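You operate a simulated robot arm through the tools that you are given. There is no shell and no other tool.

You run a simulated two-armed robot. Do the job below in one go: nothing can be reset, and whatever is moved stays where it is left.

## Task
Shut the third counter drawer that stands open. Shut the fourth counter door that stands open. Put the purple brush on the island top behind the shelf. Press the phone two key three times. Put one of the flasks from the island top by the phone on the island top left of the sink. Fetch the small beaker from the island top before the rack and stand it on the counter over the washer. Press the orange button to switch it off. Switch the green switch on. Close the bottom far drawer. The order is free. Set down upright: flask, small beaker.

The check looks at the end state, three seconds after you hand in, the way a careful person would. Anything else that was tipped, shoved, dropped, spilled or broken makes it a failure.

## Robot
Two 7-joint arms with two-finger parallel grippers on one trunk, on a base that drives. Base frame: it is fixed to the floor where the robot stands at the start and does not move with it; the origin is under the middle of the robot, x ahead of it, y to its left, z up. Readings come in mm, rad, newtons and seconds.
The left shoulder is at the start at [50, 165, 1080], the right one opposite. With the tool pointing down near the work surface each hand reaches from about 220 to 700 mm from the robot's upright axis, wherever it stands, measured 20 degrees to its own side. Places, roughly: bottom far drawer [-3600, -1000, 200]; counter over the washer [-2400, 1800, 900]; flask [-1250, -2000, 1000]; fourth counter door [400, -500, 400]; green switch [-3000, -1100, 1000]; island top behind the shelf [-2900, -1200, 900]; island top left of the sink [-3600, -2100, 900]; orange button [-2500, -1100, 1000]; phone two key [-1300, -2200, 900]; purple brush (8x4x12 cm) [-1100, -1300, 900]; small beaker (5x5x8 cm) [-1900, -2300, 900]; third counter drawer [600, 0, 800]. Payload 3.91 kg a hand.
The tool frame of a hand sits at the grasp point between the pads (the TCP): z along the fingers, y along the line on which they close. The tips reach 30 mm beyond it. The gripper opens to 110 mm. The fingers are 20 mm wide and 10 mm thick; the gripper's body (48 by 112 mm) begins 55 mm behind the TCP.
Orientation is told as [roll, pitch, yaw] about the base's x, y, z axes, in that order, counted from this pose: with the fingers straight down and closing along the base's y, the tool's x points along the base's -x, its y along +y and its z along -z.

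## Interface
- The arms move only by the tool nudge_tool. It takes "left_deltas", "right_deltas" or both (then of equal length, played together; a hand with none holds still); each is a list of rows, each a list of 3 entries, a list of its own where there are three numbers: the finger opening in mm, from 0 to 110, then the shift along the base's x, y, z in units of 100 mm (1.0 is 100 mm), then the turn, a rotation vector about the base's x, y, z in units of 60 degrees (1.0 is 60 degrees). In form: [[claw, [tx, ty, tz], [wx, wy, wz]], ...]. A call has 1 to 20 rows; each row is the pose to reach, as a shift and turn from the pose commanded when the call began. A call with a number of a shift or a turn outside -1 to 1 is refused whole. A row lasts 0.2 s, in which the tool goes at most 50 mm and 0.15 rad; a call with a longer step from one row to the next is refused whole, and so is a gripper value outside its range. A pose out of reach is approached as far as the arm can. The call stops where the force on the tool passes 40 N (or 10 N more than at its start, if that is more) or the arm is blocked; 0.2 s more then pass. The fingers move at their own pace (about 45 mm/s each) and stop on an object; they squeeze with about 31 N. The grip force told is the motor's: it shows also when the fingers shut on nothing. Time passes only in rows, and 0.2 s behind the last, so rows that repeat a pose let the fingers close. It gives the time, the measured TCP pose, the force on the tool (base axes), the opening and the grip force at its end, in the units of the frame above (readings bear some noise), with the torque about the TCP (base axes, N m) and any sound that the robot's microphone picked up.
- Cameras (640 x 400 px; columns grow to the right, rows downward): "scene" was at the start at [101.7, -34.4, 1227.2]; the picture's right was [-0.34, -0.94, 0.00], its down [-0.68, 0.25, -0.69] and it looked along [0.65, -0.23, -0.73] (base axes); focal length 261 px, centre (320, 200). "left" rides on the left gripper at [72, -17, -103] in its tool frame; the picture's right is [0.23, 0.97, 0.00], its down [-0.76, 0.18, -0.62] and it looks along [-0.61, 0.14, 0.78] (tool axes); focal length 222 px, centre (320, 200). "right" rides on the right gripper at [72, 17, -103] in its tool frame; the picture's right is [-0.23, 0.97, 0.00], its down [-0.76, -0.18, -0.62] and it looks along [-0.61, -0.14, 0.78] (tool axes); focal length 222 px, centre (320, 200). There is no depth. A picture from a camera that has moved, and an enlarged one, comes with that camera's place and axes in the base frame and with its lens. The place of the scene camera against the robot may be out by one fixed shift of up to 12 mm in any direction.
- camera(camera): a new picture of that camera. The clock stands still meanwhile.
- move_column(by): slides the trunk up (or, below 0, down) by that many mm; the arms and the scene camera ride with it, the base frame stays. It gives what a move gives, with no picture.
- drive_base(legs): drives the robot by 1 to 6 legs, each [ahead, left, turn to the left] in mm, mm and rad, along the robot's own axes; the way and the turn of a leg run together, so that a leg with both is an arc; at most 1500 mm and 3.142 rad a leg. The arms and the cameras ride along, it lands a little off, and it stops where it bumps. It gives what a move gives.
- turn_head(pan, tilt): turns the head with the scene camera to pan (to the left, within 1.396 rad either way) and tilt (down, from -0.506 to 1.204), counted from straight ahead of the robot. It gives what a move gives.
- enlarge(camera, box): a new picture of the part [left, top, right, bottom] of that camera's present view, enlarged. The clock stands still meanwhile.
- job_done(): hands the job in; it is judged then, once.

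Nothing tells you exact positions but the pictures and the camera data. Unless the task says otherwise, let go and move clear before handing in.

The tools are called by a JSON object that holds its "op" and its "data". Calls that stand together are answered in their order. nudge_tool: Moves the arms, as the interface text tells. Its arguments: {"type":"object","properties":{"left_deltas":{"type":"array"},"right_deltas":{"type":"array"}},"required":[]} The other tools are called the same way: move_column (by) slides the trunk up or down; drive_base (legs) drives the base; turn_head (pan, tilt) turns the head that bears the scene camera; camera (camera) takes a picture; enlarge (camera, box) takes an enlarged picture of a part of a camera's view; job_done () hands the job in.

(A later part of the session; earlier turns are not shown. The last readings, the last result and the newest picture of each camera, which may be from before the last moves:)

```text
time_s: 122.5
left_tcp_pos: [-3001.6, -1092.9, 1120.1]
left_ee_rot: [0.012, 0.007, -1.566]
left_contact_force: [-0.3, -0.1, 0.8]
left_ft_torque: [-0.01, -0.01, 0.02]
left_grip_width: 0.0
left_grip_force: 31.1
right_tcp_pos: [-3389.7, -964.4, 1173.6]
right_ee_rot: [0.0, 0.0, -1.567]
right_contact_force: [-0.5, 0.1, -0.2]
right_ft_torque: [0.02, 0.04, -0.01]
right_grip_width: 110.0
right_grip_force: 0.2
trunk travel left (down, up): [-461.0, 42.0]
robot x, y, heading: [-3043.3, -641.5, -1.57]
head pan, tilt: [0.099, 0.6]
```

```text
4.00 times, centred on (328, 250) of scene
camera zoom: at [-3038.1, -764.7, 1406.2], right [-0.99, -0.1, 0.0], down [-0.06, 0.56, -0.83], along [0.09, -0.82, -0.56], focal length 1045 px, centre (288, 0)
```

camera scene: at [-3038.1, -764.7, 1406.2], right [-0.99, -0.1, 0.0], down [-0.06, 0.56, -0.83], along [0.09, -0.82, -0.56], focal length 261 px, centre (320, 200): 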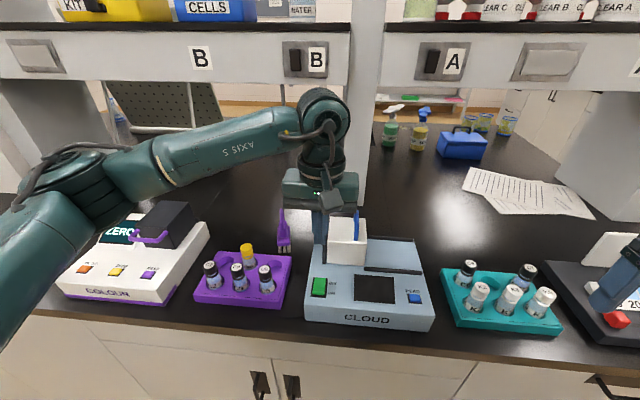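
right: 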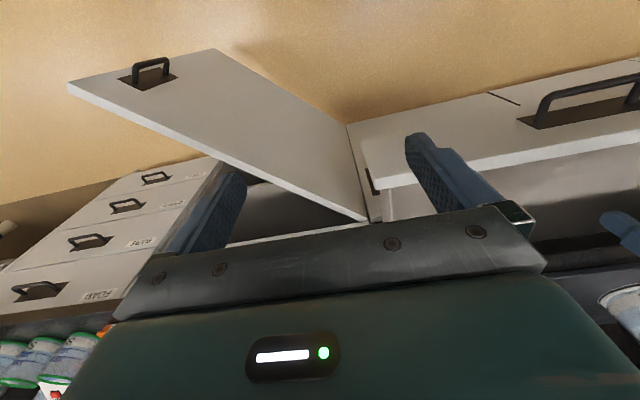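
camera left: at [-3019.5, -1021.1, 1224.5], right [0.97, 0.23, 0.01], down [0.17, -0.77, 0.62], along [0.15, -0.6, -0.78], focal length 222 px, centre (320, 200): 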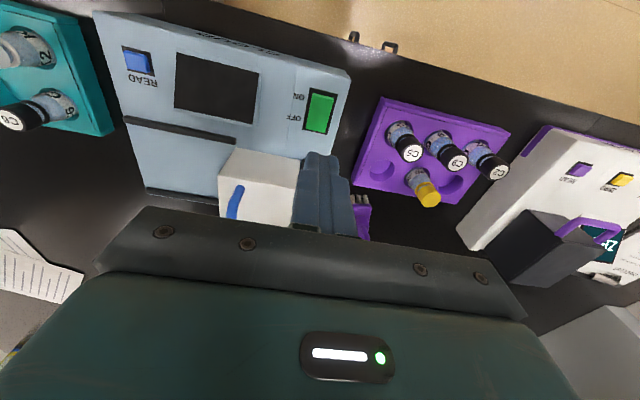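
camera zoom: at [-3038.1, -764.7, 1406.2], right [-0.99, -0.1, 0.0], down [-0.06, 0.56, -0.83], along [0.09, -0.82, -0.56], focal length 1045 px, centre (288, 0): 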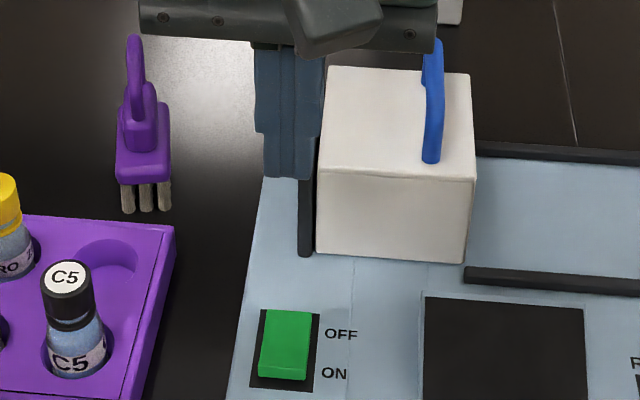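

The closed fingertips are aligned with the rocker; I'll shift 4 mm toward the ON end and lower.

{"op": "nudge_tool", "data": {"left_deltas": [[0, [-0.01, 0.04, -0.3], [0, 0, 0]], [0, [-0.01, 0.04, -0.7], [0, 0, 0]], [0, [-0.01, 0.04, -1.0], [0, 0, 0]], [0, [-0.01, 0.04, -1.0], [0, 0, 0]]]}}

{"op": "enlarge", "data": {"camera": "scene", "box": [280, 220, 376, 300]}}

{"op": "camera", "data": {"camera": "left"}}

```text
time_s: 123.5
left_tcp_pos: [-3002.7, -1088.2, 1018.3]
left_ee_rot: [0.01, 0.007, -1.567]
left_contact_force: [0.4, 0.1, -0.1]
left_ft_torque: [0.01, 0.01, -0.03]
left_grip_width: 0.0
left_grip_force: 31.4
right_tcp_pos: [-3390.8, -964.9, 1173.4]
right_ee_rot: [-0.001, 0.0, -1.568]
right_contact_force: [-0.2, 0.0, 0.0]
right_ft_torque: [0.01, -0.02, -0.01]
right_grip_width: 110.2
right_grip_force: 0.1
trunk travel left (down, up): [-461.0, 42.0]
robot x, y, heading: [-3045.7, -645.3, -1.568]
head pan, tilt: [0.099, 0.6]
```

```text
5.00 times, centred on (328, 260) of scene
camera zoom: at [-3038.6, -764.7, 1406.2], right [-0.99, -0.1, 0.0], down [-0.06, 0.56, -0.83], along [0.09, -0.82, -0.56], focal length 1306 px, centre (280, -100)
```

zoom: 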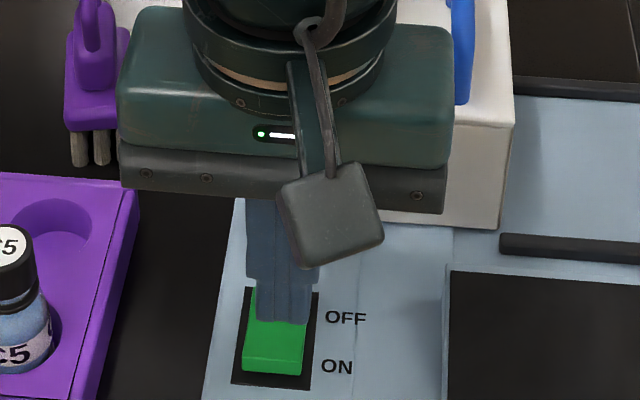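

```text
taken
camera left: at [-3021.5, -1017.1, 1122.5], right [0.97, 0.23, 0.01], down [0.17, -0.77, 0.62], along [0.15, -0.6, -0.78], focal length 222 px, centre (320, 200)
```

left: 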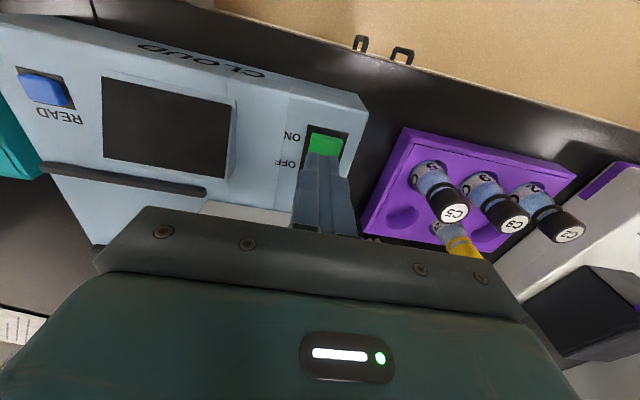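

{"op": "nudge_tool", "data": {"left_deltas": [[0, [0, 0, -0.15], [0, 0, 0]], [0, [0, 0, -0.2], [0, 0, 0]], [0, [0, 0, -0.23], [0, 0, 0]], [0, [0, 0, -0.26], [0, 0, 0]], [0, [0, 0, -0.28], [0, 0, 0]], [0, [0, 0, -0.3], [0, 0, 0]], [0, [0, 0, -0.32], [0, 0, 0]]]}}

{"op": "enlarge", "data": {"camera": "scene", "box": [280, 220, 376, 300]}}

```text
time_s: 124.9
left_tcp_pos: [-3003.2, -1088.9, 996.8]
left_ee_rot: [0.004, -0.004, -1.568]
left_contact_force: [2.9, 6.8, 14.8]
left_ft_torque: [0.09, -0.06, -0.03]
left_grip_width: 0.0
left_grip_force: 31.0
right_tcp_pos: [-3389.2, -962.6, 1173.5]
right_ee_rot: [0.0, -0.002, -1.569]
right_contact_force: [0.7, 0.2, 1.1]
right_ft_torque: [-0.02, -0.01, 0.0]
right_grip_width: 110.2
right_grip_force: 0.0
trunk travel left (down, up): [-461.0, 42.0]
robot x, y, heading: [-3044.2, -640.8, -1.564]
head pan, tilt: [0.099, 0.6]
stopped in row 7 (left hand): the force on the tool passed its limit at 42 N (the readings are from after the stop); the commanded pose is now the measured one
```

```text
5.00 times, centred on (328, 260) of scene
camera zoom: at [-3038.1, -763.4, 1406.1], right [-0.99, -0.1, 0.0], down [-0.06, 0.56, -0.83], along [0.09, -0.82, -0.56], focal length 1306 px, centre (280, -100)
```

zoom: 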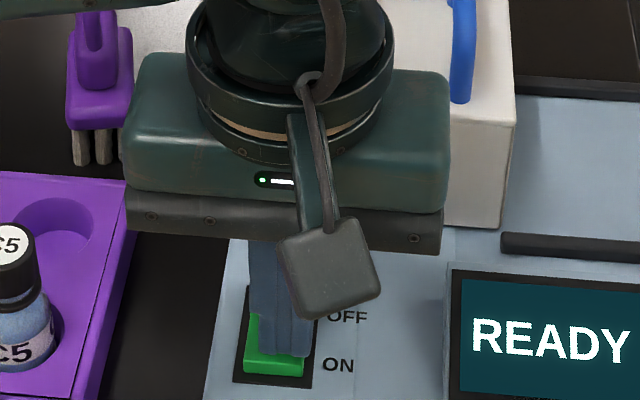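

CLOUD shows "READY" – the switch is on. I'll lift off and check.

{"op": "nudge_tool", "data": {"left_deltas": [[0, [0, 0, 0.3], [0, 0, 0]], [0, [0, 0, 0.7], [0, 0, 0]], [0, [0, 0, 1.0], [0, 0, 0]], [0, [0, 0, 1.0], [0, 0, 0]]]}}

{"op": "enlarge", "data": {"camera": "scene", "box": [280, 200, 440, 330]}}

```text
time_s: 125.9
left_tcp_pos: [-3001.6, -1090.4, 1094.5]
left_ee_rot: [0.008, -0.002, -1.568]
left_contact_force: [0.7, 0.3, 0.1]
left_ft_torque: [0.0, -0.01, 0.02]
left_grip_width: 0.0
left_grip_force: 31.1
right_tcp_pos: [-3389.1, -965.2, 1173.5]
right_ee_rot: [0.0, -0.001, -1.567]
right_contact_force: [0.1, -0.1, 0.7]
right_ft_torque: [0.01, 0.01, 0.02]
right_grip_width: 109.7
right_grip_force: 0.0
trunk travel left (down, up): [-461.0, 42.0]
robot x, y, heading: [-3044.9, -642.0, -1.566]
head pan, tilt: [0.099, 0.6]
```

```text
3.08 times, centred on (360, 265) of scene
camera zoom: at [-3038.3, -764.9, 1406.1], right [-0.99, -0.1, 0.0], down [-0.06, 0.56, -0.82], along [0.09, -0.82, -0.57], focal length 804 px, centre (197, 0)
```

zoom: 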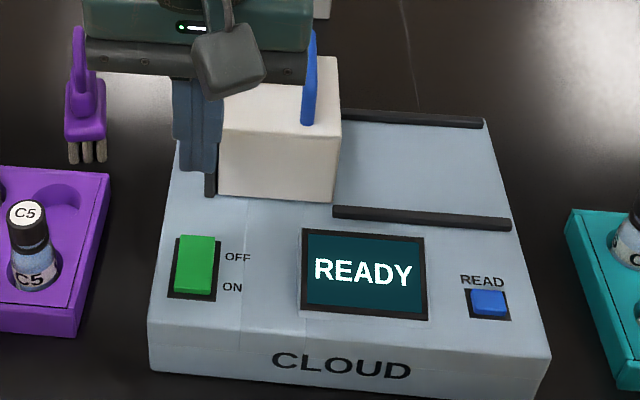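

Green switch done. Now I'll back off, shift left to the COLOUR device, and come back in.

{"op": "drive_base", "data": {"legs": [[-200, 0, 0], [0, 512, 0], [200, 0, 0]]}}

{"op": "camera", "data": {"camera": "scene"}}

{"op": "camera", "data": {"camera": "left"}}

```text
time_s: 133.3
left_tcp_pos: [-2485.5, -1083.4, 1094.8]
left_ee_rot: [0.006, 0.001, -1.568]
left_contact_force: [-0.7, -0.3, -0.2]
left_ft_torque: [0.0, 0.0, 0.0]
left_grip_width: 0.0
left_grip_force: 31.0
right_tcp_pos: [-2874.0, -956.8, 1173.8]
right_ee_rot: [-0.001, 0.0, -1.566]
right_contact_force: [-0.5, -0.4, 0.1]
right_ft_torque: [0.01, 0.01, -0.04]
right_grip_width: 109.7
right_grip_force: 0.0
trunk travel left (down, up): [-461.0, 42.0]
robot x, y, heading: [-2532.9, -628.7, -1.56]
head pan, tilt: [0.099, 0.6]
```

```text
taken
camera scene: at [-2523.4, -757.2, 1406.1], right [-0.99, -0.11, 0.0], down [-0.06, 0.56, -0.82], along [0.09, -0.82, -0.57], focal length 261 px, centre (320, 200)
```

scene: 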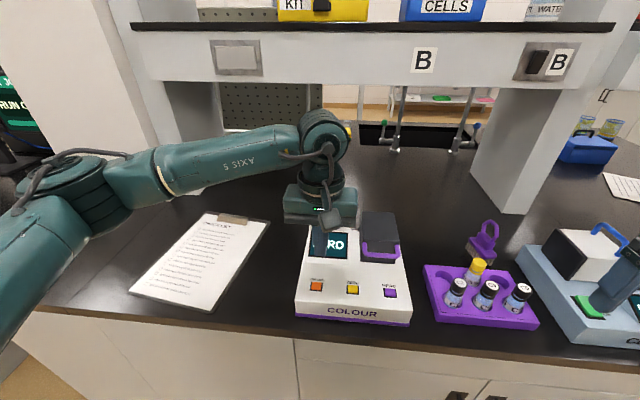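

```text
taken
camera left: at [-2504.3, -1010.6, 1197.5], right [0.97, 0.23, 0.01], down [0.18, -0.76, 0.62], along [0.15, -0.61, -0.78], focal length 222 px, centre (320, 200)
```

left: 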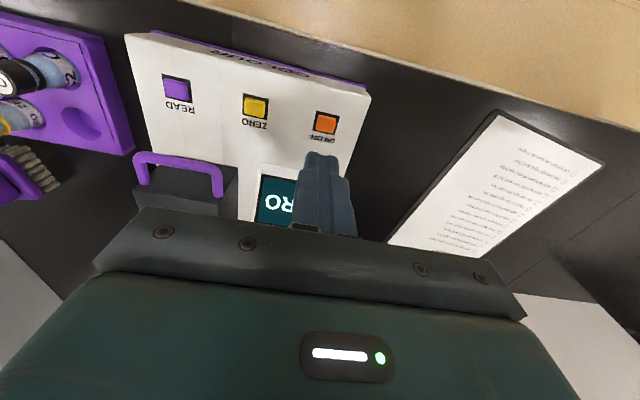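

{"op": "enlarge", "data": {"camera": "left", "box": [272, 90, 368, 150]}}

{"op": "enlarge", "data": {"camera": "scene", "box": [280, 200, 376, 300]}}

```text
6.67 times, centred on (320, 120) of left
camera zoom: at [-2504.3, -1010.6, 1197.5], right [0.97, 0.23, 0.01], down [0.18, -0.76, 0.62], along [0.15, -0.61, -0.78], focal length 1481 px, centre (320, 733)
```

zoom: 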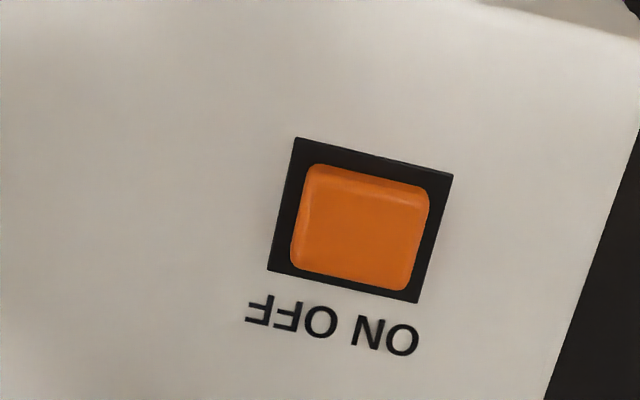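

```text
4.00 times, centred on (328, 250) of scene
camera zoom: at [-2523.4, -757.2, 1406.1], right [-0.99, -0.11, 0.0], down [-0.06, 0.56, -0.82], along [0.09, -0.82, -0.57], focal length 1045 px, centre (288, 0)
```

zoom: 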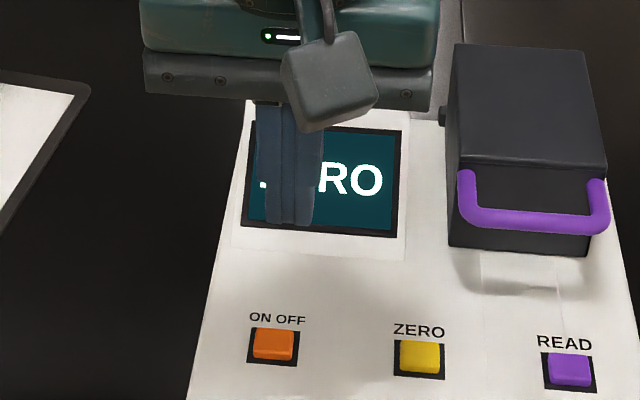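

The orange button is at (-2478,-1091). I'll align and lower onto it.

{"op": "nudge_tool", "data": {"left_deltas": [[0, [0.075, -0.076, 0], [0, 0, 0]], [0, [0.075, -0.076, -0.4], [0, 0, 0]], [0, [0.075, -0.076, -0.78], [0, 0, 0]], [0, [0.075, -0.076, -0.78], [0, 0, 0]]]}}

{"op": "enlarge", "data": {"camera": "left", "box": [240, 80, 400, 180]}}

{"op": "enlarge", "data": {"camera": "scene", "box": [280, 220, 376, 300]}}

```text
time_s: 134.3
left_tcp_pos: [-2478.9, -1090.7, 1017.0]
left_ee_rot: [0.006, -0.002, -1.568]
left_contact_force: [0.1, 0.0, 0.0]
left_ft_torque: [0.01, 0.02, -0.02]
left_grip_width: 0.1
left_grip_force: 31.5
right_tcp_pos: [-2874.3, -956.8, 1174.3]
right_ee_rot: [0.0, 0.0, -1.567]
right_contact_force: [0.4, -0.3, 0.3]
right_ft_torque: [-0.03, -0.02, -0.01]
right_grip_width: 109.9
right_grip_force: 0.0
trunk travel left (down, up): [-461.0, 42.0]
robot x, y, heading: [-2529.6, -630.9, -1.563]
head pan, tilt: [0.099, 0.6]
```

```text
4.00 times, centred on (320, 130) of left
camera zoom: at [-2497.7, -1018.5, 1120.8], right [0.97, 0.23, 0.01], down [0.18, -0.76, 0.63], along [0.15, -0.61, -0.78], focal length 888 px, centre (320, 480)
```

zoom: 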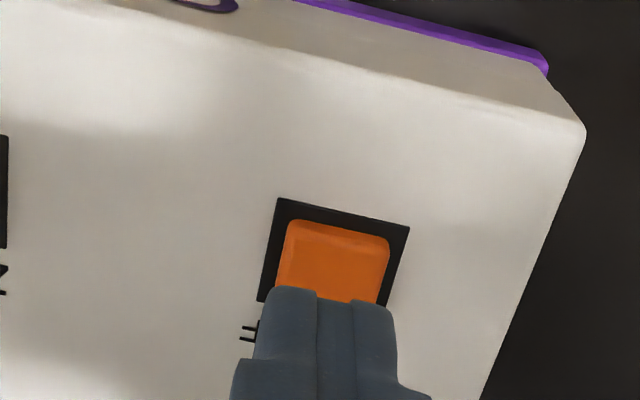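

```text
5.00 times, centred on (328, 260) of scene
camera zoom: at [-2523.4, -756.3, 1406.2], right [-0.99, -0.11, 0.0], down [-0.06, 0.56, -0.83], along [0.09, -0.82, -0.56], focal length 1306 px, centre (280, -100)
```

zoom: 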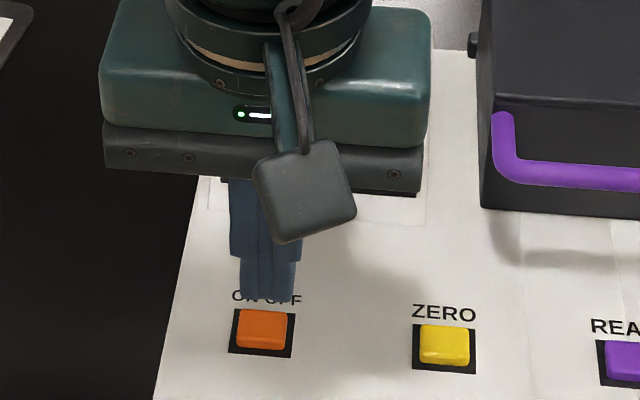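

{"op": "nudge_tool", "data": {"left_deltas": [[0, [0.01, 0.02, -0.1], [0, 0, 0]], [0, [0.01, 0.02, -0.15], [0, 0, 0]], [0, [0.01, 0.02, -0.18], [0, 0, 0]], [0, [0.01, 0.02, -0.2], [0, 0, 0]], [0, [0.01, 0.02, -0.22], [0, 0, 0]], [0, [0.01, 0.02, -0.24], [0, 0, 0]], [0, [0.01, 0.02, -0.26], [0, 0, 0]]]}}

{"op": "enlarge", "data": {"camera": "scene", "box": [280, 220, 376, 300]}}

```text
time_s: 135.9
left_tcp_pos: [-2478.9, -1087.9, 990.9]
left_ee_rot: [0.007, -0.001, -1.569]
left_contact_force: [-1.9, -0.9, 2.6]
left_ft_torque: [-0.01, 0.07, -0.01]
left_grip_width: 0.0
left_grip_force: 30.7
right_tcp_pos: [-2873.7, -956.5, 1174.4]
right_ee_rot: [0.001, -0.001, -1.565]
right_contact_force: [-0.1, -0.8, 0.7]
right_ft_torque: [0.01, 0.0, 0.03]
right_grip_width: 110.0
right_grip_force: 0.2
trunk travel left (down, up): [-461.0, 42.0]
robot x, y, heading: [-2532.4, -635.0, -1.567]
head pan, tilt: [0.099, 0.6]
heard: click
```

```text
5.00 times, centred on (328, 260) of scene
camera zoom: at [-2523.6, -756.1, 1406.3], right [-0.99, -0.11, 0.0], down [-0.06, 0.56, -0.83], along [0.09, -0.82, -0.56], focal length 1306 px, centre (280, -100)
```

zoom: 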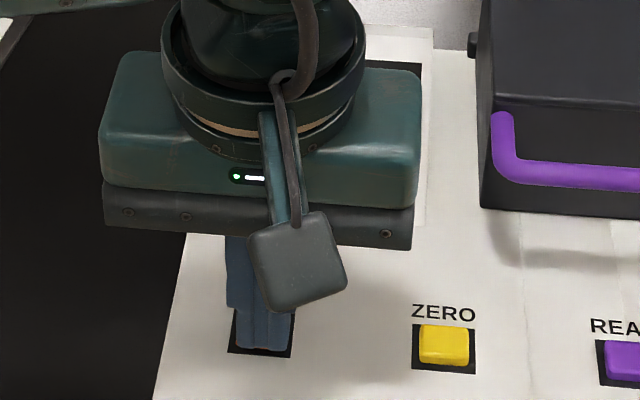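

A click was heard. I'll lift off and check the screen.

{"op": "nudge_tool", "data": {"left_deltas": [[0, [0, 0, 0.3], [0, 0, 0]], [0, [0, 0, 0.7], [0, 0, 0]], [0, [0, 0, 1.0], [0, 0, 0]], [0, [0, 0, 1.0], [0, 0, 0]]]}}

{"op": "enlarge", "data": {"camera": "scene", "box": [280, 200, 440, 330]}}

{"op": "enlarge", "data": {"camera": "left", "box": [120, 20, 440, 240]}}

```text
time_s: 136.9
left_tcp_pos: [-2478.1, -1087.1, 1090.7]
left_ee_rot: [0.006, 0.001, -1.567]
left_contact_force: [-0.8, -0.5, 0.6]
left_ft_torque: [-0.03, -0.01, -0.01]
left_grip_width: 0.0
left_grip_force: 30.8
right_tcp_pos: [-2873.6, -955.9, 1174.5]
right_ee_rot: [-0.001, -0.002, -1.565]
right_contact_force: [-0.6, 0.5, 0.6]
right_ft_torque: [0.02, -0.01, -0.03]
right_grip_width: 110.0
right_grip_force: 0.1
trunk travel left (down, up): [-461.0, 42.0]
robot x, y, heading: [-2529.2, -634.7, -1.564]
head pan, tilt: [0.099, 0.6]
```

```text
3.08 times, centred on (360, 265) of scene
camera zoom: at [-2523.3, -756.5, 1406.2], right [-0.99, -0.11, 0.0], down [-0.06, 0.56, -0.82], along [0.09, -0.82, -0.57], focal length 804 px, centre (197, 0)
```

zoom: 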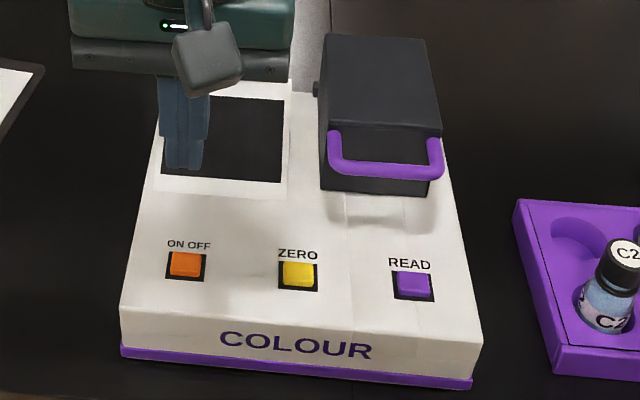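

```text
1.82 times, centred on (280, 130) of left
camera zoom: at [-2495.6, -1014.7, 1195.0], right [0.97, 0.23, 0.01], down [0.18, -0.76, 0.62], along [0.15, -0.61, -0.78], focal length 404 px, centre (393, 327)
```

zoom: 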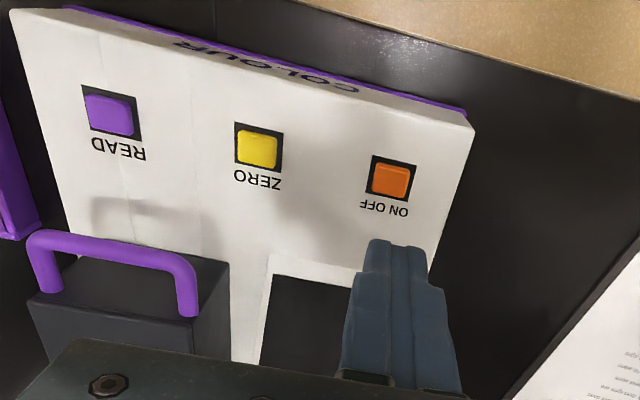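

The COLOUR display is off – done. Now the bottom far drawer: I'll back off, move along the aisle, and look down at the drawer and my own base.

{"op": "drive_base", "data": {"legs": [[-230, 0, 0], [0, -800, 0]]}}

{"op": "turn_head", "data": {"pan": -0.3, "tilt": 0.8}}

{"op": "camera", "data": {"camera": "scene"}}

{"op": "turn_head", "data": {"pan": 0.0, "tilt": 1.204}}

{"op": "camera", "data": {"camera": "scene"}}

{"op": "turn_head", "data": {"pan": -1.2, "tilt": 0.4}}

{"op": "camera", "data": {"camera": "scene"}}

```text
time_s: 145.6
left_tcp_pos: [-3270.0, -864.5, 1091.1]
left_ee_rot: [0.007, -0.001, -1.56]
left_contact_force: [-0.3, 0.0, 0.5]
left_ft_torque: [-0.04, 0.02, -0.01]
left_grip_width: 0.0
left_grip_force: 31.4
right_tcp_pos: [-3668.2, -737.9, 1173.6]
right_ee_rot: [0.0, -0.001, -1.558]
right_contact_force: [-0.8, -0.9, -0.2]
right_ft_torque: [0.0, -0.02, -0.02]
right_grip_width: 110.1
right_grip_force: 0.1
trunk travel left (down, up): [-461.0, 42.0]
robot x, y, heading: [-3326.6, -411.3, -1.556]
head pan, tilt: [0.099, 0.6]
```

```text
time_s: 146.5
left_tcp_pos: [-3269.9, -864.5, 1092.2]
left_ee_rot: [0.007, -0.001, -1.558]
left_contact_force: [0.8, 0.1, -0.4]
left_ft_torque: [-0.02, 0.01, 0.02]
left_grip_width: 0.0
left_grip_force: 31.3
right_tcp_pos: [-3667.7, -738.4, 1174.8]
right_ee_rot: [0.0, 0.0, -1.556]
right_contact_force: [-0.2, 0.4, -0.9]
right_ft_torque: [-0.01, -0.01, -0.03]
right_grip_width: 110.0
right_grip_force: 0.1
trunk travel left (down, up): [-461.0, 42.0]
robot x, y, heading: [-3324.7, -409.5, -1.558]
head pan, tilt: [-0.3, 0.799]
```

```text
taken
camera scene: at [-3351.2, -524.5, 1389.3], right [-0.96, 0.28, 0.0], down [0.2, 0.69, -0.7], along [-0.2, -0.67, -0.72], focal length 261 px, centre (320, 200)
```

scene: 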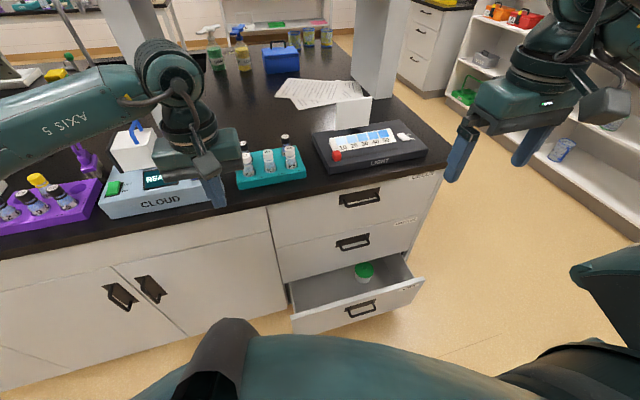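

```text
time_s: 147.4
left_tcp_pos: [-3269.8, -863.9, 1090.0]
left_ee_rot: [0.005, -0.001, -1.562]
left_contact_force: [-0.2, 0.3, -0.4]
left_ft_torque: [0.0, -0.02, 0.02]
left_grip_width: 0.1
left_grip_force: 31.8
right_tcp_pos: [-3668.6, -737.7, 1174.5]
right_ee_rot: [0.0, -0.001, -1.557]
right_contact_force: [-0.7, 0.1, -0.2]
right_ft_torque: [0.04, -0.02, -0.01]
right_grip_width: 109.9
right_grip_force: 0.1
trunk travel left (down, up): [-461.0, 42.0]
robot x, y, heading: [-3326.9, -410.8, -1.553]
head pan, tilt: [0.0, 1.201]
```

```text
taken
camera scene: at [-3327.7, -503.0, 1361.6], right [-1.0, -0.01, 0.0], down [-0.01, 0.93, -0.36], along [0.0, -0.36, -0.93], focal length 261 px, centre (320, 200)
```

scene: 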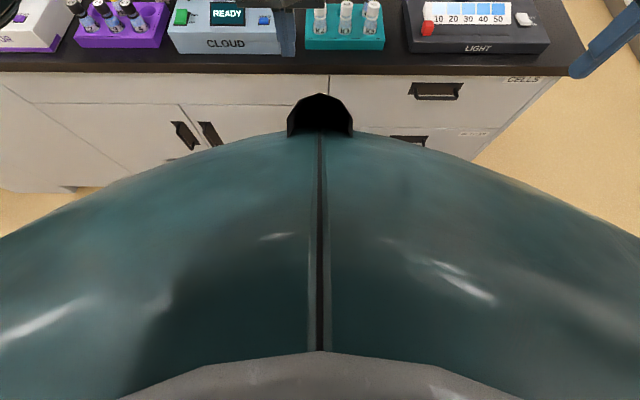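

```text
time_s: 148.8
left_tcp_pos: [-3270.1, -864.7, 1091.9]
left_ee_rot: [0.006, -0.001, -1.561]
left_contact_force: [0.1, 0.3, -0.4]
left_ft_torque: [0.01, 0.01, 0.03]
left_grip_width: 0.0
left_grip_force: 31.0
right_tcp_pos: [-3667.3, -738.2, 1173.2]
right_ee_rot: [0.0, 0.0, -1.557]
right_contact_force: [-0.1, -0.1, 0.1]
right_ft_torque: [0.0, -0.02, -0.03]
right_grip_width: 109.9
right_grip_force: 0.0
trunk travel left (down, up): [-461.0, 42.0]
robot x, y, heading: [-3324.0, -414.5, -1.556]
head pan, tilt: [-1.201, 0.4]
```

```text
taken
camera scene: at [-3414.3, -481.9, 1424.4], right [-0.38, 0.93, 0.0], down [0.36, 0.15, -0.92], along [-0.85, -0.35, -0.39], focal length 261 px, centre (320, 200)
```

scene: 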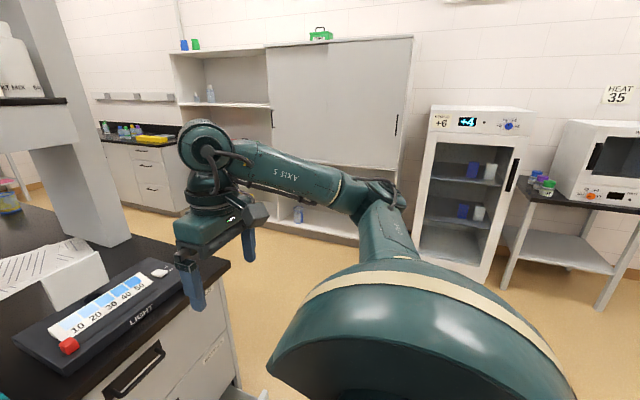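

{"op": "turn_head", "data": {"pan": -0.3, "tilt": 0.8}}

{"op": "enlarge", "data": {"camera": "scene", "box": [270, 240, 446, 350]}}

```text
time_s: 150.0
left_tcp_pos: [-3269.1, -864.2, 1090.8]
left_ee_rot: [0.007, -0.002, -1.56]
left_contact_force: [0.6, -0.4, 0.1]
left_ft_torque: [0.04, 0.03, -0.01]
left_grip_width: 0.1
left_grip_force: 31.5
right_tcp_pos: [-3668.4, -737.8, 1174.0]
right_ee_rot: [0.0, 0.0, -1.556]
right_contact_force: [-0.3, 0.2, 0.5]
right_ft_torque: [0.01, -0.02, -0.03]
right_grip_width: 110.0
right_grip_force: 0.1
trunk travel left (down, up): [-461.0, 42.0]
robot x, y, heading: [-3328.5, -406.4, -1.553]
head pan, tilt: [-0.3, 0.799]
```

```text
3.64 times, centred on (358, 295) of scene
camera zoom: at [-3351.3, -524.5, 1389.3], right [-0.96, 0.28, 0.0], down [0.2, 0.69, -0.7], along [-0.2, -0.67, -0.72], focal length 950 px, centre (182, -146)
```

zoom: 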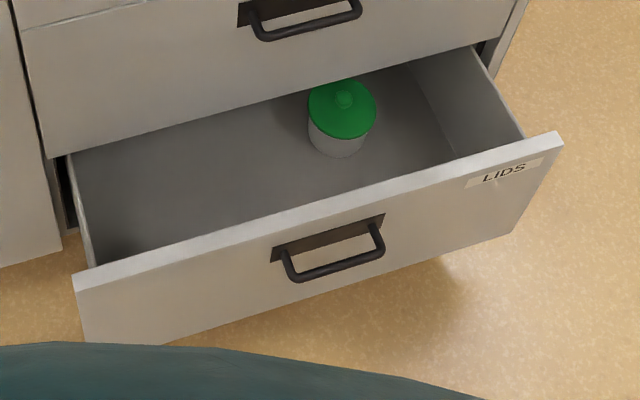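

The drawer front is at y≈-912, x -3350…-3940, z 90–330; closed it should sit at y≈-1070. I'll lower the trunk, tilt the right tool 45° forward with fingers closed, and bring it down in front of the drawer.

{"op": "move_column", "data": {"by": -455}}

{"op": "nudge_tool", "data": {"right_deltas": [[60, [0.05, 0, -0.1], [-0.125, 0, 0]], [30, [0.1, 0, -0.2], [-0.25, 0, 0]], [0, [0.15, 0, -0.4], [-0.375, 0, 0]], [0, [0.2, 0, -0.6], [-0.5, 0, 0]], [0, [0.25, 0, -0.8], [-0.625, 0, 0]], [0, [0.25, 0, -1.0], [-0.75, 0, 0]], [0, [0.25, 0, -1.0], [-0.75, 0, 0]]]}}

{"op": "camera", "data": {"camera": "scene"}}

{"op": "camera", "data": {"camera": "right"}}

```text
refused: -455 is not a number from -400 to 400
```

```text
time_s: 151.6
left_tcp_pos: [-3270.7, -864.3, 1092.0]
left_ee_rot: [0.006, -0.001, -1.562]
left_contact_force: [-0.8, -0.3, 0.0]
left_ft_torque: [0.02, 0.02, -0.02]
left_grip_width: 0.0
left_grip_force: 31.2
right_tcp_pos: [-3677.1, -785.3, 1064.1]
right_ee_rot: [-0.014, -0.784, -1.554]
right_contact_force: [-0.4, 0.2, -0.1]
right_ft_torque: [0.02, -0.03, -0.01]
right_grip_width: 0.0
right_grip_force: 29.2
right hand out of reach, approached as far as the arm can: row 4, 5, 6, 7
trunk travel left (down, up): [-461.0, 42.0]
robot x, y, heading: [-3324.6, -413.0, -1.559]
head pan, tilt: [-0.3, 0.799]
```

```text
taken
camera scene: at [-3351.0, -524.5, 1389.3], right [-0.96, 0.28, 0.0], down [0.2, 0.69, -0.7], along [-0.2, -0.67, -0.72], focal length 261 px, centre (320, 200)
```

scene: 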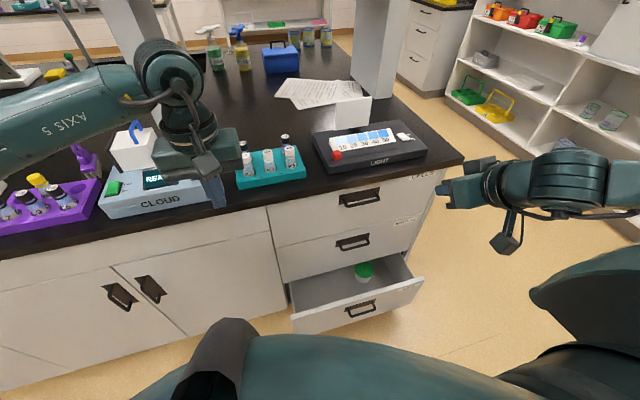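

```text
taken
camera right: at [-3659.6, -661.1, 1087.0], right [0.98, -0.15, 0.15], down [-0.17, -0.1, 0.98], along [-0.13, -0.98, -0.12], focal length 222 px, centre (320, 200)
```

right: 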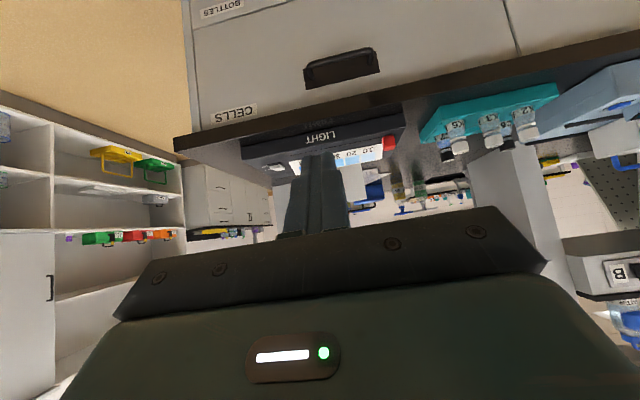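

Trunk steps are limited to 400 mm; I'll lower in two steps and then reposition the right hand.

{"op": "drive_base", "data": {"legs": [[-90, 0, 0]]}}

{"op": "move_column", "data": {"by": -400}}

{"op": "move_column", "data": {"by": -55}}

{"op": "nudge_tool", "data": {"right_deltas": [[0, [0.1, -0.2, 0], [0, 0, 0]], [0, [0.15, -0.4, 0], [0, 0, 0]], [0, [0.2, -0.6, 0], [0, 0, 0]], [0, [0.2, -0.6, 0], [0, 0, 0]]]}}

{"op": "camera", "data": {"camera": "scene"}}

```text
time_s: 152.7
left_tcp_pos: [-3271.1, -770.9, 1091.7]
left_ee_rot: [0.007, -0.002, -1.559]
left_contact_force: [-0.4, -0.1, -0.1]
left_ft_torque: [-0.05, 0.03, 0.03]
left_grip_width: 0.0
left_grip_force: 31.5
right_tcp_pos: [-3677.4, -693.6, 1064.4]
right_ee_rot: [-0.012, -0.788, -1.552]
right_contact_force: [0.4, 0.6, -0.4]
right_ft_torque: [0.01, 0.01, 0.05]
right_grip_width: 0.0
right_grip_force: 31.0
trunk travel left (down, up): [-461.0, 42.0]
robot x, y, heading: [-3331.2, -317.2, -1.558]
head pan, tilt: [-0.3, 0.799]
```

```text
time_s: 156.5
left_tcp_pos: [-3271.8, -772.8, 690.8]
left_ee_rot: [0.006, -0.001, -1.558]
left_contact_force: [0.9, -0.9, 0.9]
left_ft_torque: [-0.03, -0.01, 0.0]
left_grip_width: 0.0
left_grip_force: 31.5
right_tcp_pos: [-3677.2, -692.3, 663.3]
right_ee_rot: [-0.013, -0.785, -1.55]
right_contact_force: [0.2, -0.4, -0.7]
right_ft_torque: [-0.01, -0.05, 0.0]
right_grip_width: 0.2
right_grip_force: 31.5
trunk travel left (down, up): [-61.0, 442.0]
robot x, y, heading: [-3326.1, -320.0, -1.558]
head pan, tilt: [-0.3, 0.799]
```

```text
time_s: 157.5
left_tcp_pos: [-3271.2, -772.7, 636.5]
left_ee_rot: [0.008, -0.003, -1.561]
left_contact_force: [0.7, 0.0, 0.0]
left_ft_torque: [-0.01, -0.03, 0.02]
left_grip_width: 0.0
left_grip_force: 30.6
right_tcp_pos: [-3677.6, -692.1, 609.3]
right_ee_rot: [-0.014, -0.785, -1.552]
right_contact_force: [-0.8, 0.1, -0.2]
right_ft_torque: [0.0, 0.0, 0.0]
right_grip_width: 0.1
right_grip_force: 31.0
trunk travel left (down, up): [-6.0, 497.0]
robot x, y, heading: [-3327.3, -317.0, -1.556]
head pan, tilt: [-0.3, 0.799]
```

```text
time_s: 158.5
left_tcp_pos: [-3270.8, -771.8, 636.8]
left_ee_rot: [0.007, 0.0, -1.558]
left_contact_force: [0.0, 0.4, 0.7]
left_ft_torque: [0.01, 0.02, 0.01]
left_grip_width: 0.0
left_grip_force: 30.9
right_tcp_pos: [-3657.4, -753.7, 609.5]
right_ee_rot: [-0.012, -0.786, -1.553]
right_contact_force: [-0.1, 0.0, -0.4]
right_ft_torque: [0.0, -0.02, -0.02]
right_grip_width: 0.2
right_grip_force: 30.8
trunk travel left (down, up): [-6.0, 497.0]
robot x, y, heading: [-3329.7, -320.5, -1.558]
head pan, tilt: [-0.3, 0.799]
```

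```text
taken
camera scene: at [-3352.5, -432.1, 934.3], right [-0.96, 0.28, 0.0], down [0.2, 0.69, -0.7], along [-0.2, -0.67, -0.72], focal length 261 px, centre (320, 200)
```

scene: 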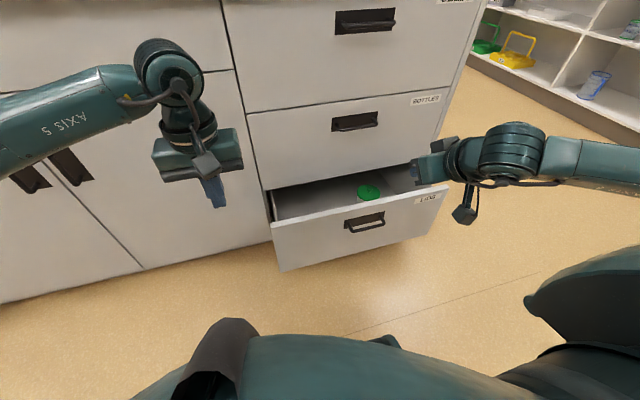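

The drawer front is confirmed at y≈-912, z 103–348, handle at z≈300. I'll bring the right hand down in front of it.

{"op": "nudge_tool", "data": {"right_deltas": [[0, [0.05, -0.05, -0.4], [0, 0, 0]], [0, [0.1, -0.1, -0.8], [0, 0, 0]], [0, [0.1, -0.1, -1.0], [0, 0, 0]]]}}

{"op": "nudge_tool", "data": {"right_deltas": [[0, [0, -0.1, -0.4], [0, 0, 0]], [0, [0, -0.2, -0.8], [0, 0, 0]], [0, [0, -0.2, -1.0], [0, 0, 0]]]}}

{"op": "nudge_tool", "data": {"right_deltas": [[0, [0, -0.1, -0.4], [0, 0, 0]], [0, [0, -0.2, -0.8], [0, 0, 0]], [0, [0, -0.2, -1.0], [0, 0, 0]]]}}

{"op": "camera", "data": {"camera": "scene"}}

```text
time_s: 159.3
left_tcp_pos: [-3270.9, -772.4, 636.5]
left_ee_rot: [0.007, -0.002, -1.557]
left_contact_force: [1.0, 0.4, -0.3]
left_ft_torque: [-0.05, 0.0, -0.02]
left_grip_width: 0.0
left_grip_force: 30.8
right_tcp_pos: [-3648.0, -764.2, 509.6]
right_ee_rot: [-0.016, -0.788, -1.552]
right_contact_force: [-0.4, -0.6, 0.0]
right_ft_torque: [-0.02, -0.03, -0.01]
right_grip_width: 0.0
right_grip_force: 31.3
trunk travel left (down, up): [-6.0, 497.0]
robot x, y, heading: [-3327.8, -319.7, -1.558]
head pan, tilt: [-0.3, 0.799]
```

```text
time_s: 160.1
left_tcp_pos: [-3271.7, -772.6, 636.8]
left_ee_rot: [0.008, -0.001, -1.559]
left_contact_force: [-0.6, 0.2, -0.1]
left_ft_torque: [-0.01, -0.02, 0.01]
left_grip_width: 0.1
left_grip_force: 30.9
right_tcp_pos: [-3648.7, -784.5, 408.3]
right_ee_rot: [-0.014, -0.787, -1.55]
right_contact_force: [-0.1, 0.3, -0.7]
right_ft_torque: [-0.02, -0.01, -0.01]
right_grip_width: 0.0
right_grip_force: 31.1
trunk travel left (down, up): [-6.0, 497.0]
robot x, y, heading: [-3325.4, -316.3, -1.561]
head pan, tilt: [-0.3, 0.799]
```

```text
time_s: 160.9
left_tcp_pos: [-3270.2, -772.3, 634.7]
left_ee_rot: [0.006, -0.002, -1.559]
left_contact_force: [0.5, 0.0, 1.1]
left_ft_torque: [0.02, 0.03, 0.01]
left_grip_width: 0.0
left_grip_force: 31.2
right_tcp_pos: [-3649.3, -799.8, 331.8]
right_ee_rot: [-0.008, -0.782, -1.553]
right_contact_force: [-0.6, 0.0, 0.1]
right_ft_torque: [-0.07, 0.0, 0.0]
right_grip_width: 0.0
right_grip_force: 31.2
right hand out of reach, approached as far as the arm can: row 2, 3
trunk travel left (down, up): [-6.0, 497.0]
robot x, y, heading: [-3326.6, -322.0, -1.554]
head pan, tilt: [-0.3, 0.799]
```

```text
taken
camera scene: at [-3352.5, -432.1, 934.3], right [-0.96, 0.28, 0.0], down [0.2, 0.69, -0.7], along [-0.2, -0.67, -0.72], focal length 261 px, centre (320, 200)
```

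scene: 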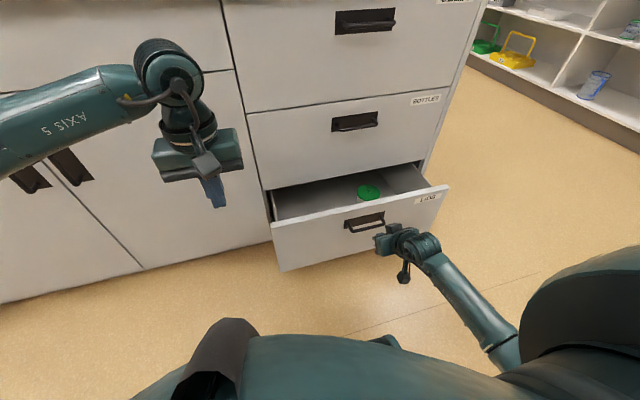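

{"op": "nudge_tool", "data": {"right_deltas": [[0, [0.1, -0.2, 0], [0, 0, 0]], [0, [0.1, -0.4, -0.2], [0, 0, 0]], [0, [0.1, -0.4, -0.5], [0, 0, 0]], [0, [0.1, -0.4, -0.8], [0, 0, 0]]]}}

{"op": "camera", "data": {"camera": "scene"}}

{"op": "camera", "data": {"camera": "right"}}

```text
time_s: 161.9
left_tcp_pos: [-3271.8, -772.6, 636.9]
left_ee_rot: [0.007, -0.001, -1.558]
left_contact_force: [0.6, -0.6, 0.0]
left_ft_torque: [0.02, 0.02, -0.03]
left_grip_width: 0.2
left_grip_force: 30.8
right_tcp_pos: [-3643.8, -829.6, 264.6]
right_ee_rot: [0.031, -0.786, -1.608]
right_contact_force: [0.2, -0.2, 0.1]
right_ft_torque: [0.02, -0.01, 0.01]
right_grip_width: 0.3
right_grip_force: 30.9
right hand out of reach, approached as far as the arm can: row 1, 2, 3, 4
trunk travel left (down, up): [-6.0, 497.0]
robot x, y, heading: [-3326.5, -318.8, -1.559]
head pan, tilt: [-0.3, 0.799]
```

```text
taken
camera scene: at [-3352.5, -432.2, 934.3], right [-0.96, 0.28, 0.0], down [0.2, 0.69, -0.7], along [-0.2, -0.67, -0.72], focal length 261 px, centre (320, 200)
```

scene: 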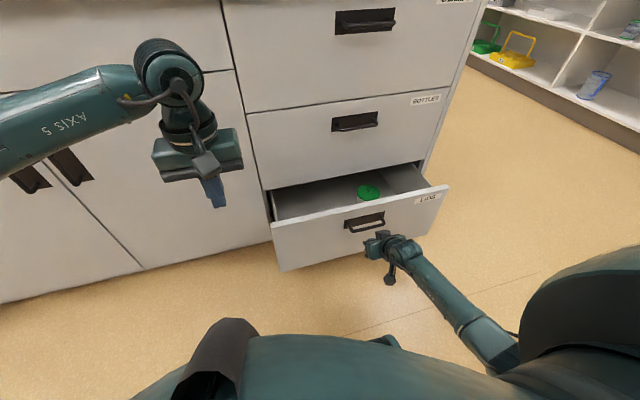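

```text
taken
camera right: at [-3624.8, -706.6, 289.1], right [0.97, -0.18, 0.18], down [-0.2, -0.1, 0.97], along [-0.15, -0.98, -0.13], focal length 222 px, centre (320, 200)
```

right: 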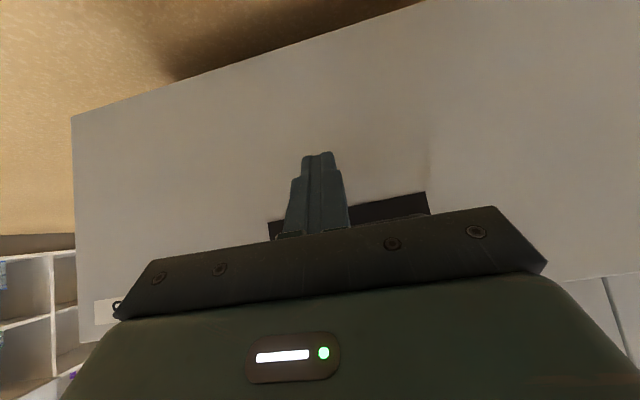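

The tip is now below the handle at z≈244. I'll drive ahead to push the drawer most of the way, then finish with the arm.

{"op": "drive_base", "data": {"legs": [[150, 0, 0]]}}

{"op": "camera", "data": {"camera": "scene"}}

```text
time_s: 163.2
left_tcp_pos: [-3269.6, -921.7, 636.6]
left_ee_rot: [0.006, -0.001, -1.558]
left_contact_force: [0.7, -0.9, -0.2]
left_ft_torque: [-0.03, 0.01, 0.01]
left_grip_width: 0.0
left_grip_force: 30.9
right_tcp_pos: [-3640.4, -979.0, 265.5]
right_ee_rot: [0.031, -0.782, -1.607]
right_contact_force: [-0.1, 0.0, 0.1]
right_ft_torque: [0.0, 0.01, -0.04]
right_grip_width: 0.1
right_grip_force: 31.7
trunk travel left (down, up): [-6.0, 497.0]
robot x, y, heading: [-3325.4, -468.0, -1.554]
head pan, tilt: [-0.3, 0.799]
```

```text
taken
camera scene: at [-3350.2, -581.8, 934.3], right [-0.96, 0.28, 0.0], down [0.2, 0.69, -0.7], along [-0.2, -0.67, -0.72], focal length 261 px, centre (320, 200)
```

scene: 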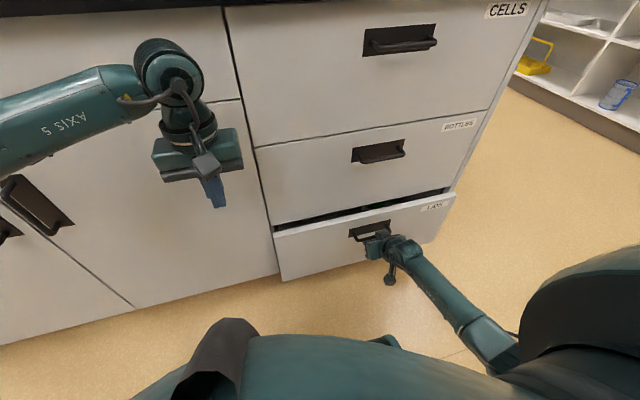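

{"op": "nudge_tool", "data": {"right_deltas": [[0, [0, -0.15, 0], [0, 0, 0]], [0, [0, -0.3, 0], [0, 0, 0]], [0, [0, -0.4, 0], [0, 0, 0]], [0, [0, -0.45, 0], [0, 0, 0]], [0, [0, -0.5, 0], [0, 0, 0]], [0, [0, -0.55, 0], [0, 0, 0]], [0, [0, -0.6, 0], [0, 0, 0]], [0, [0, -0.65, 0], [0, 0, 0]], [0, [0, -0.7, 0], [0, 0, 0]], [0, [0, -0.75, 0], [0, 0, 0]], [0, [0, -0.8, 0], [0, 0, 0]], [0, [0, -0.85, 0], [0, 0, 0]], [0, [0, -0.9, 0], [0, 0, 0]]]}}

{"op": "camera", "data": {"camera": "scene"}}

```text
time_s: 164.4
left_tcp_pos: [-3269.4, -922.0, 637.3]
left_ee_rot: [0.006, -0.002, -1.558]
left_contact_force: [0.6, -0.3, -0.1]
left_ft_torque: [0.01, 0.0, -0.03]
left_grip_width: 0.0
left_grip_force: 30.9
right_tcp_pos: [-3643.1, -1025.4, 261.6]
right_ee_rot: [0.031, -0.774, -1.607]
right_contact_force: [1.1, 0.2, -0.3]
right_ft_torque: [-0.01, -0.01, 0.0]
right_grip_width: 0.0
right_grip_force: 30.8
trunk travel left (down, up): [-6.0, 497.0]
robot x, y, heading: [-3323.7, -470.7, -1.558]
head pan, tilt: [-0.3, 0.799]
stopped in row 5 (right hand): the force on the tool passed its limit at 55 N (the readings are from after the stop); the commanded pose is now the measured one
```

```text
taken
camera scene: at [-3350.4, -581.4, 934.1], right [-0.96, 0.28, 0.0], down [0.2, 0.69, -0.7], along [-0.2, -0.67, -0.72], focal length 261 px, centre (320, 200)
```

scene: 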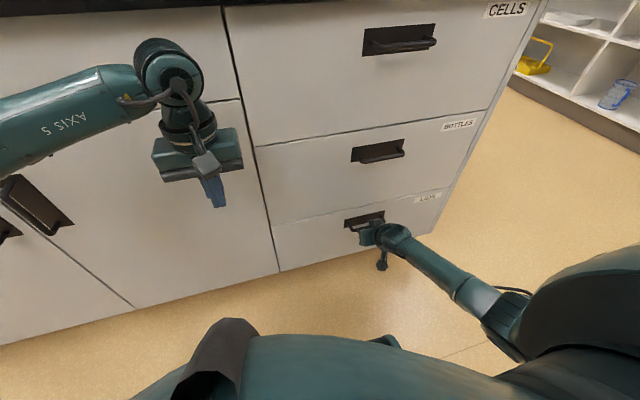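

The bottom far drawer is flush with the others. Now I'll retreat, raise the trunk, and stow the right hand pointing down.

{"op": "nudge_tool", "data": {"right_deltas": [[0, [0, 0.3, 0], [0, 0, 0]], [0, [0, 0.6, 0], [0, 0, 0]], [0, [0, 0.7, 0], [0, 0, 0]]]}}

{"op": "drive_base", "data": {"legs": [[-230, 0, 0]]}}

{"op": "move_column", "data": {"by": 300}}

{"op": "nudge_tool", "data": {"right_deltas": [[0, [0, -0.1, 0.4], [0, 0, 0]], [0, [0, -0.1, 0.8], [0, 0, 0]], [0, [0, -0.1, 1.0], [0, 0, 0]]]}}

{"op": "nudge_tool", "data": {"right_deltas": [[0, [0, 0, 0.4], [0, 0, 0]], [0, [0, 0, 0.8], [0, 0, 0]], [0, [0, 0, 1.0], [0, 0, 0]]]}}

{"op": "nudge_tool", "data": {"right_deltas": [[0, [0, 0, 0.3], [0.125, 0, 0]], [0, [0, 0, 0.6], [0.25, 0, 0]], [0, [0, 0, 0.9], [0.375, 0, 0]], [0, [0, 0, 1.0], [0.5, 0, 0]], [0, [0, 0, 1.0], [0.625, 0, 0]], [0, [0, 0, 1.0], [0.75, 0, 0]]]}}

{"op": "camera", "data": {"camera": "scene"}}

```text
time_s: 165.2
left_tcp_pos: [-3269.1, -921.4, 636.4]
left_ee_rot: [0.007, -0.002, -1.558]
left_contact_force: [-0.4, 0.0, -0.7]
left_ft_torque: [0.01, 0.02, -0.01]
left_grip_width: 0.2
left_grip_force: 31.5
right_tcp_pos: [-3643.1, -953.6, 262.0]
right_ee_rot: [0.035, -0.773, -1.607]
right_contact_force: [0.1, 0.1, 0.6]
right_ft_torque: [0.02, -0.01, 0.0]
right_grip_width: 0.0
right_grip_force: 30.7
trunk travel left (down, up): [-6.0, 497.0]
robot x, y, heading: [-3325.7, -467.3, -1.555]
head pan, tilt: [-0.3, 0.799]
```

```text
time_s: 167.0
left_tcp_pos: [-3271.2, -690.3, 636.5]
left_ee_rot: [0.007, -0.001, -1.555]
left_contact_force: [-0.4, 0.1, -0.8]
left_ft_torque: [0.0, 0.02, 0.01]
left_grip_width: 0.0
left_grip_force: 30.9
right_tcp_pos: [-3644.6, -724.2, 261.5]
right_ee_rot: [0.033, -0.773, -1.603]
right_contact_force: [-0.2, -0.4, 0.2]
right_ft_torque: [-0.01, -0.02, -0.03]
right_grip_width: 0.0
right_grip_force: 31.2
trunk travel left (down, up): [-6.0, 497.0]
robot x, y, heading: [-3328.3, -239.1, -1.555]
head pan, tilt: [-0.3, 0.799]
```

```text
time_s: 170.0
left_tcp_pos: [-3271.6, -689.5, 936.8]
left_ee_rot: [0.006, -0.001, -1.555]
left_contact_force: [-0.7, 0.6, -0.2]
left_ft_torque: [0.01, 0.02, 0.0]
left_grip_width: 0.1
left_grip_force: 30.6
right_tcp_pos: [-3644.9, -724.3, 563.0]
right_ee_rot: [0.035, -0.773, -1.604]
right_contact_force: [0.1, -0.5, 0.5]
right_ft_torque: [0.01, -0.04, 0.02]
right_grip_width: 0.0
right_grip_force: 31.2
trunk travel left (down, up): [-306.0, 197.0]
robot x, y, heading: [-3329.8, -239.5, -1.557]
head pan, tilt: [-0.3, 0.799]
```

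```text
time_s: 170.8
left_tcp_pos: [-3270.7, -689.5, 937.3]
left_ee_rot: [0.007, -0.002, -1.554]
left_contact_force: [0.6, 0.0, 0.2]
left_ft_torque: [0.01, 0.03, 0.02]
left_grip_width: 0.0
left_grip_force: 30.6
right_tcp_pos: [-3644.6, -732.5, 662.9]
right_ee_rot: [0.036, -0.772, -1.604]
right_contact_force: [0.1, -0.8, -0.5]
right_ft_torque: [-0.02, 0.01, -0.02]
right_grip_width: 0.2
right_grip_force: 31.0
trunk travel left (down, up): [-306.0, 197.0]
robot x, y, heading: [-3328.6, -237.5, -1.551]
head pan, tilt: [-0.3, 0.799]
```

```text
time_s: 171.6
left_tcp_pos: [-3269.8, -689.8, 935.8]
left_ee_rot: [0.006, -0.002, -1.556]
left_contact_force: [-0.3, 0.0, -0.1]
left_ft_torque: [-0.02, 0.0, -0.02]
left_grip_width: 0.0
left_grip_force: 30.9
right_tcp_pos: [-3645.2, -734.8, 760.4]
right_ee_rot: [0.034, -0.77, -1.605]
right_contact_force: [-0.3, -0.5, 0.7]
right_ft_torque: [-0.01, 0.0, -0.03]
right_grip_width: 0.3
right_grip_force: 31.0
trunk travel left (down, up): [-306.0, 197.0]
robot x, y, heading: [-3326.9, -238.2, -1.556]
head pan, tilt: [-0.3, 0.799]
```

```text
time_s: 173.0
left_tcp_pos: [-3271.1, -690.9, 936.8]
left_ee_rot: [0.007, 0.0, -1.555]
left_contact_force: [0.5, 0.1, 0.1]
left_ft_torque: [-0.01, 0.03, -0.01]
left_grip_width: 0.0
left_grip_force: 30.3
right_tcp_pos: [-3643.4, -735.1, 862.0]
right_ee_rot: [0.01, 0.016, -1.595]
right_contact_force: [-0.9, 0.7, -0.5]
right_ft_torque: [0.01, 0.04, -0.04]
right_grip_width: 0.0
right_grip_force: 31.1
trunk travel left (down, up): [-306.0, 197.0]
robot x, y, heading: [-3328.4, -236.2, -1.553]
head pan, tilt: [-0.3, 0.799]
```

```text
taken
camera scene: at [-3353.5, -350.6, 1234.3], right [-0.96, 0.28, 0.0], down [0.2, 0.69, -0.7], along [-0.19, -0.67, -0.72], focal length 261 px, centre (320, 200)
```

scene: 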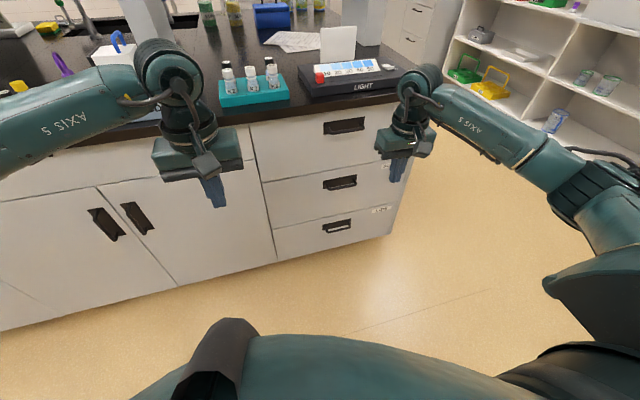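

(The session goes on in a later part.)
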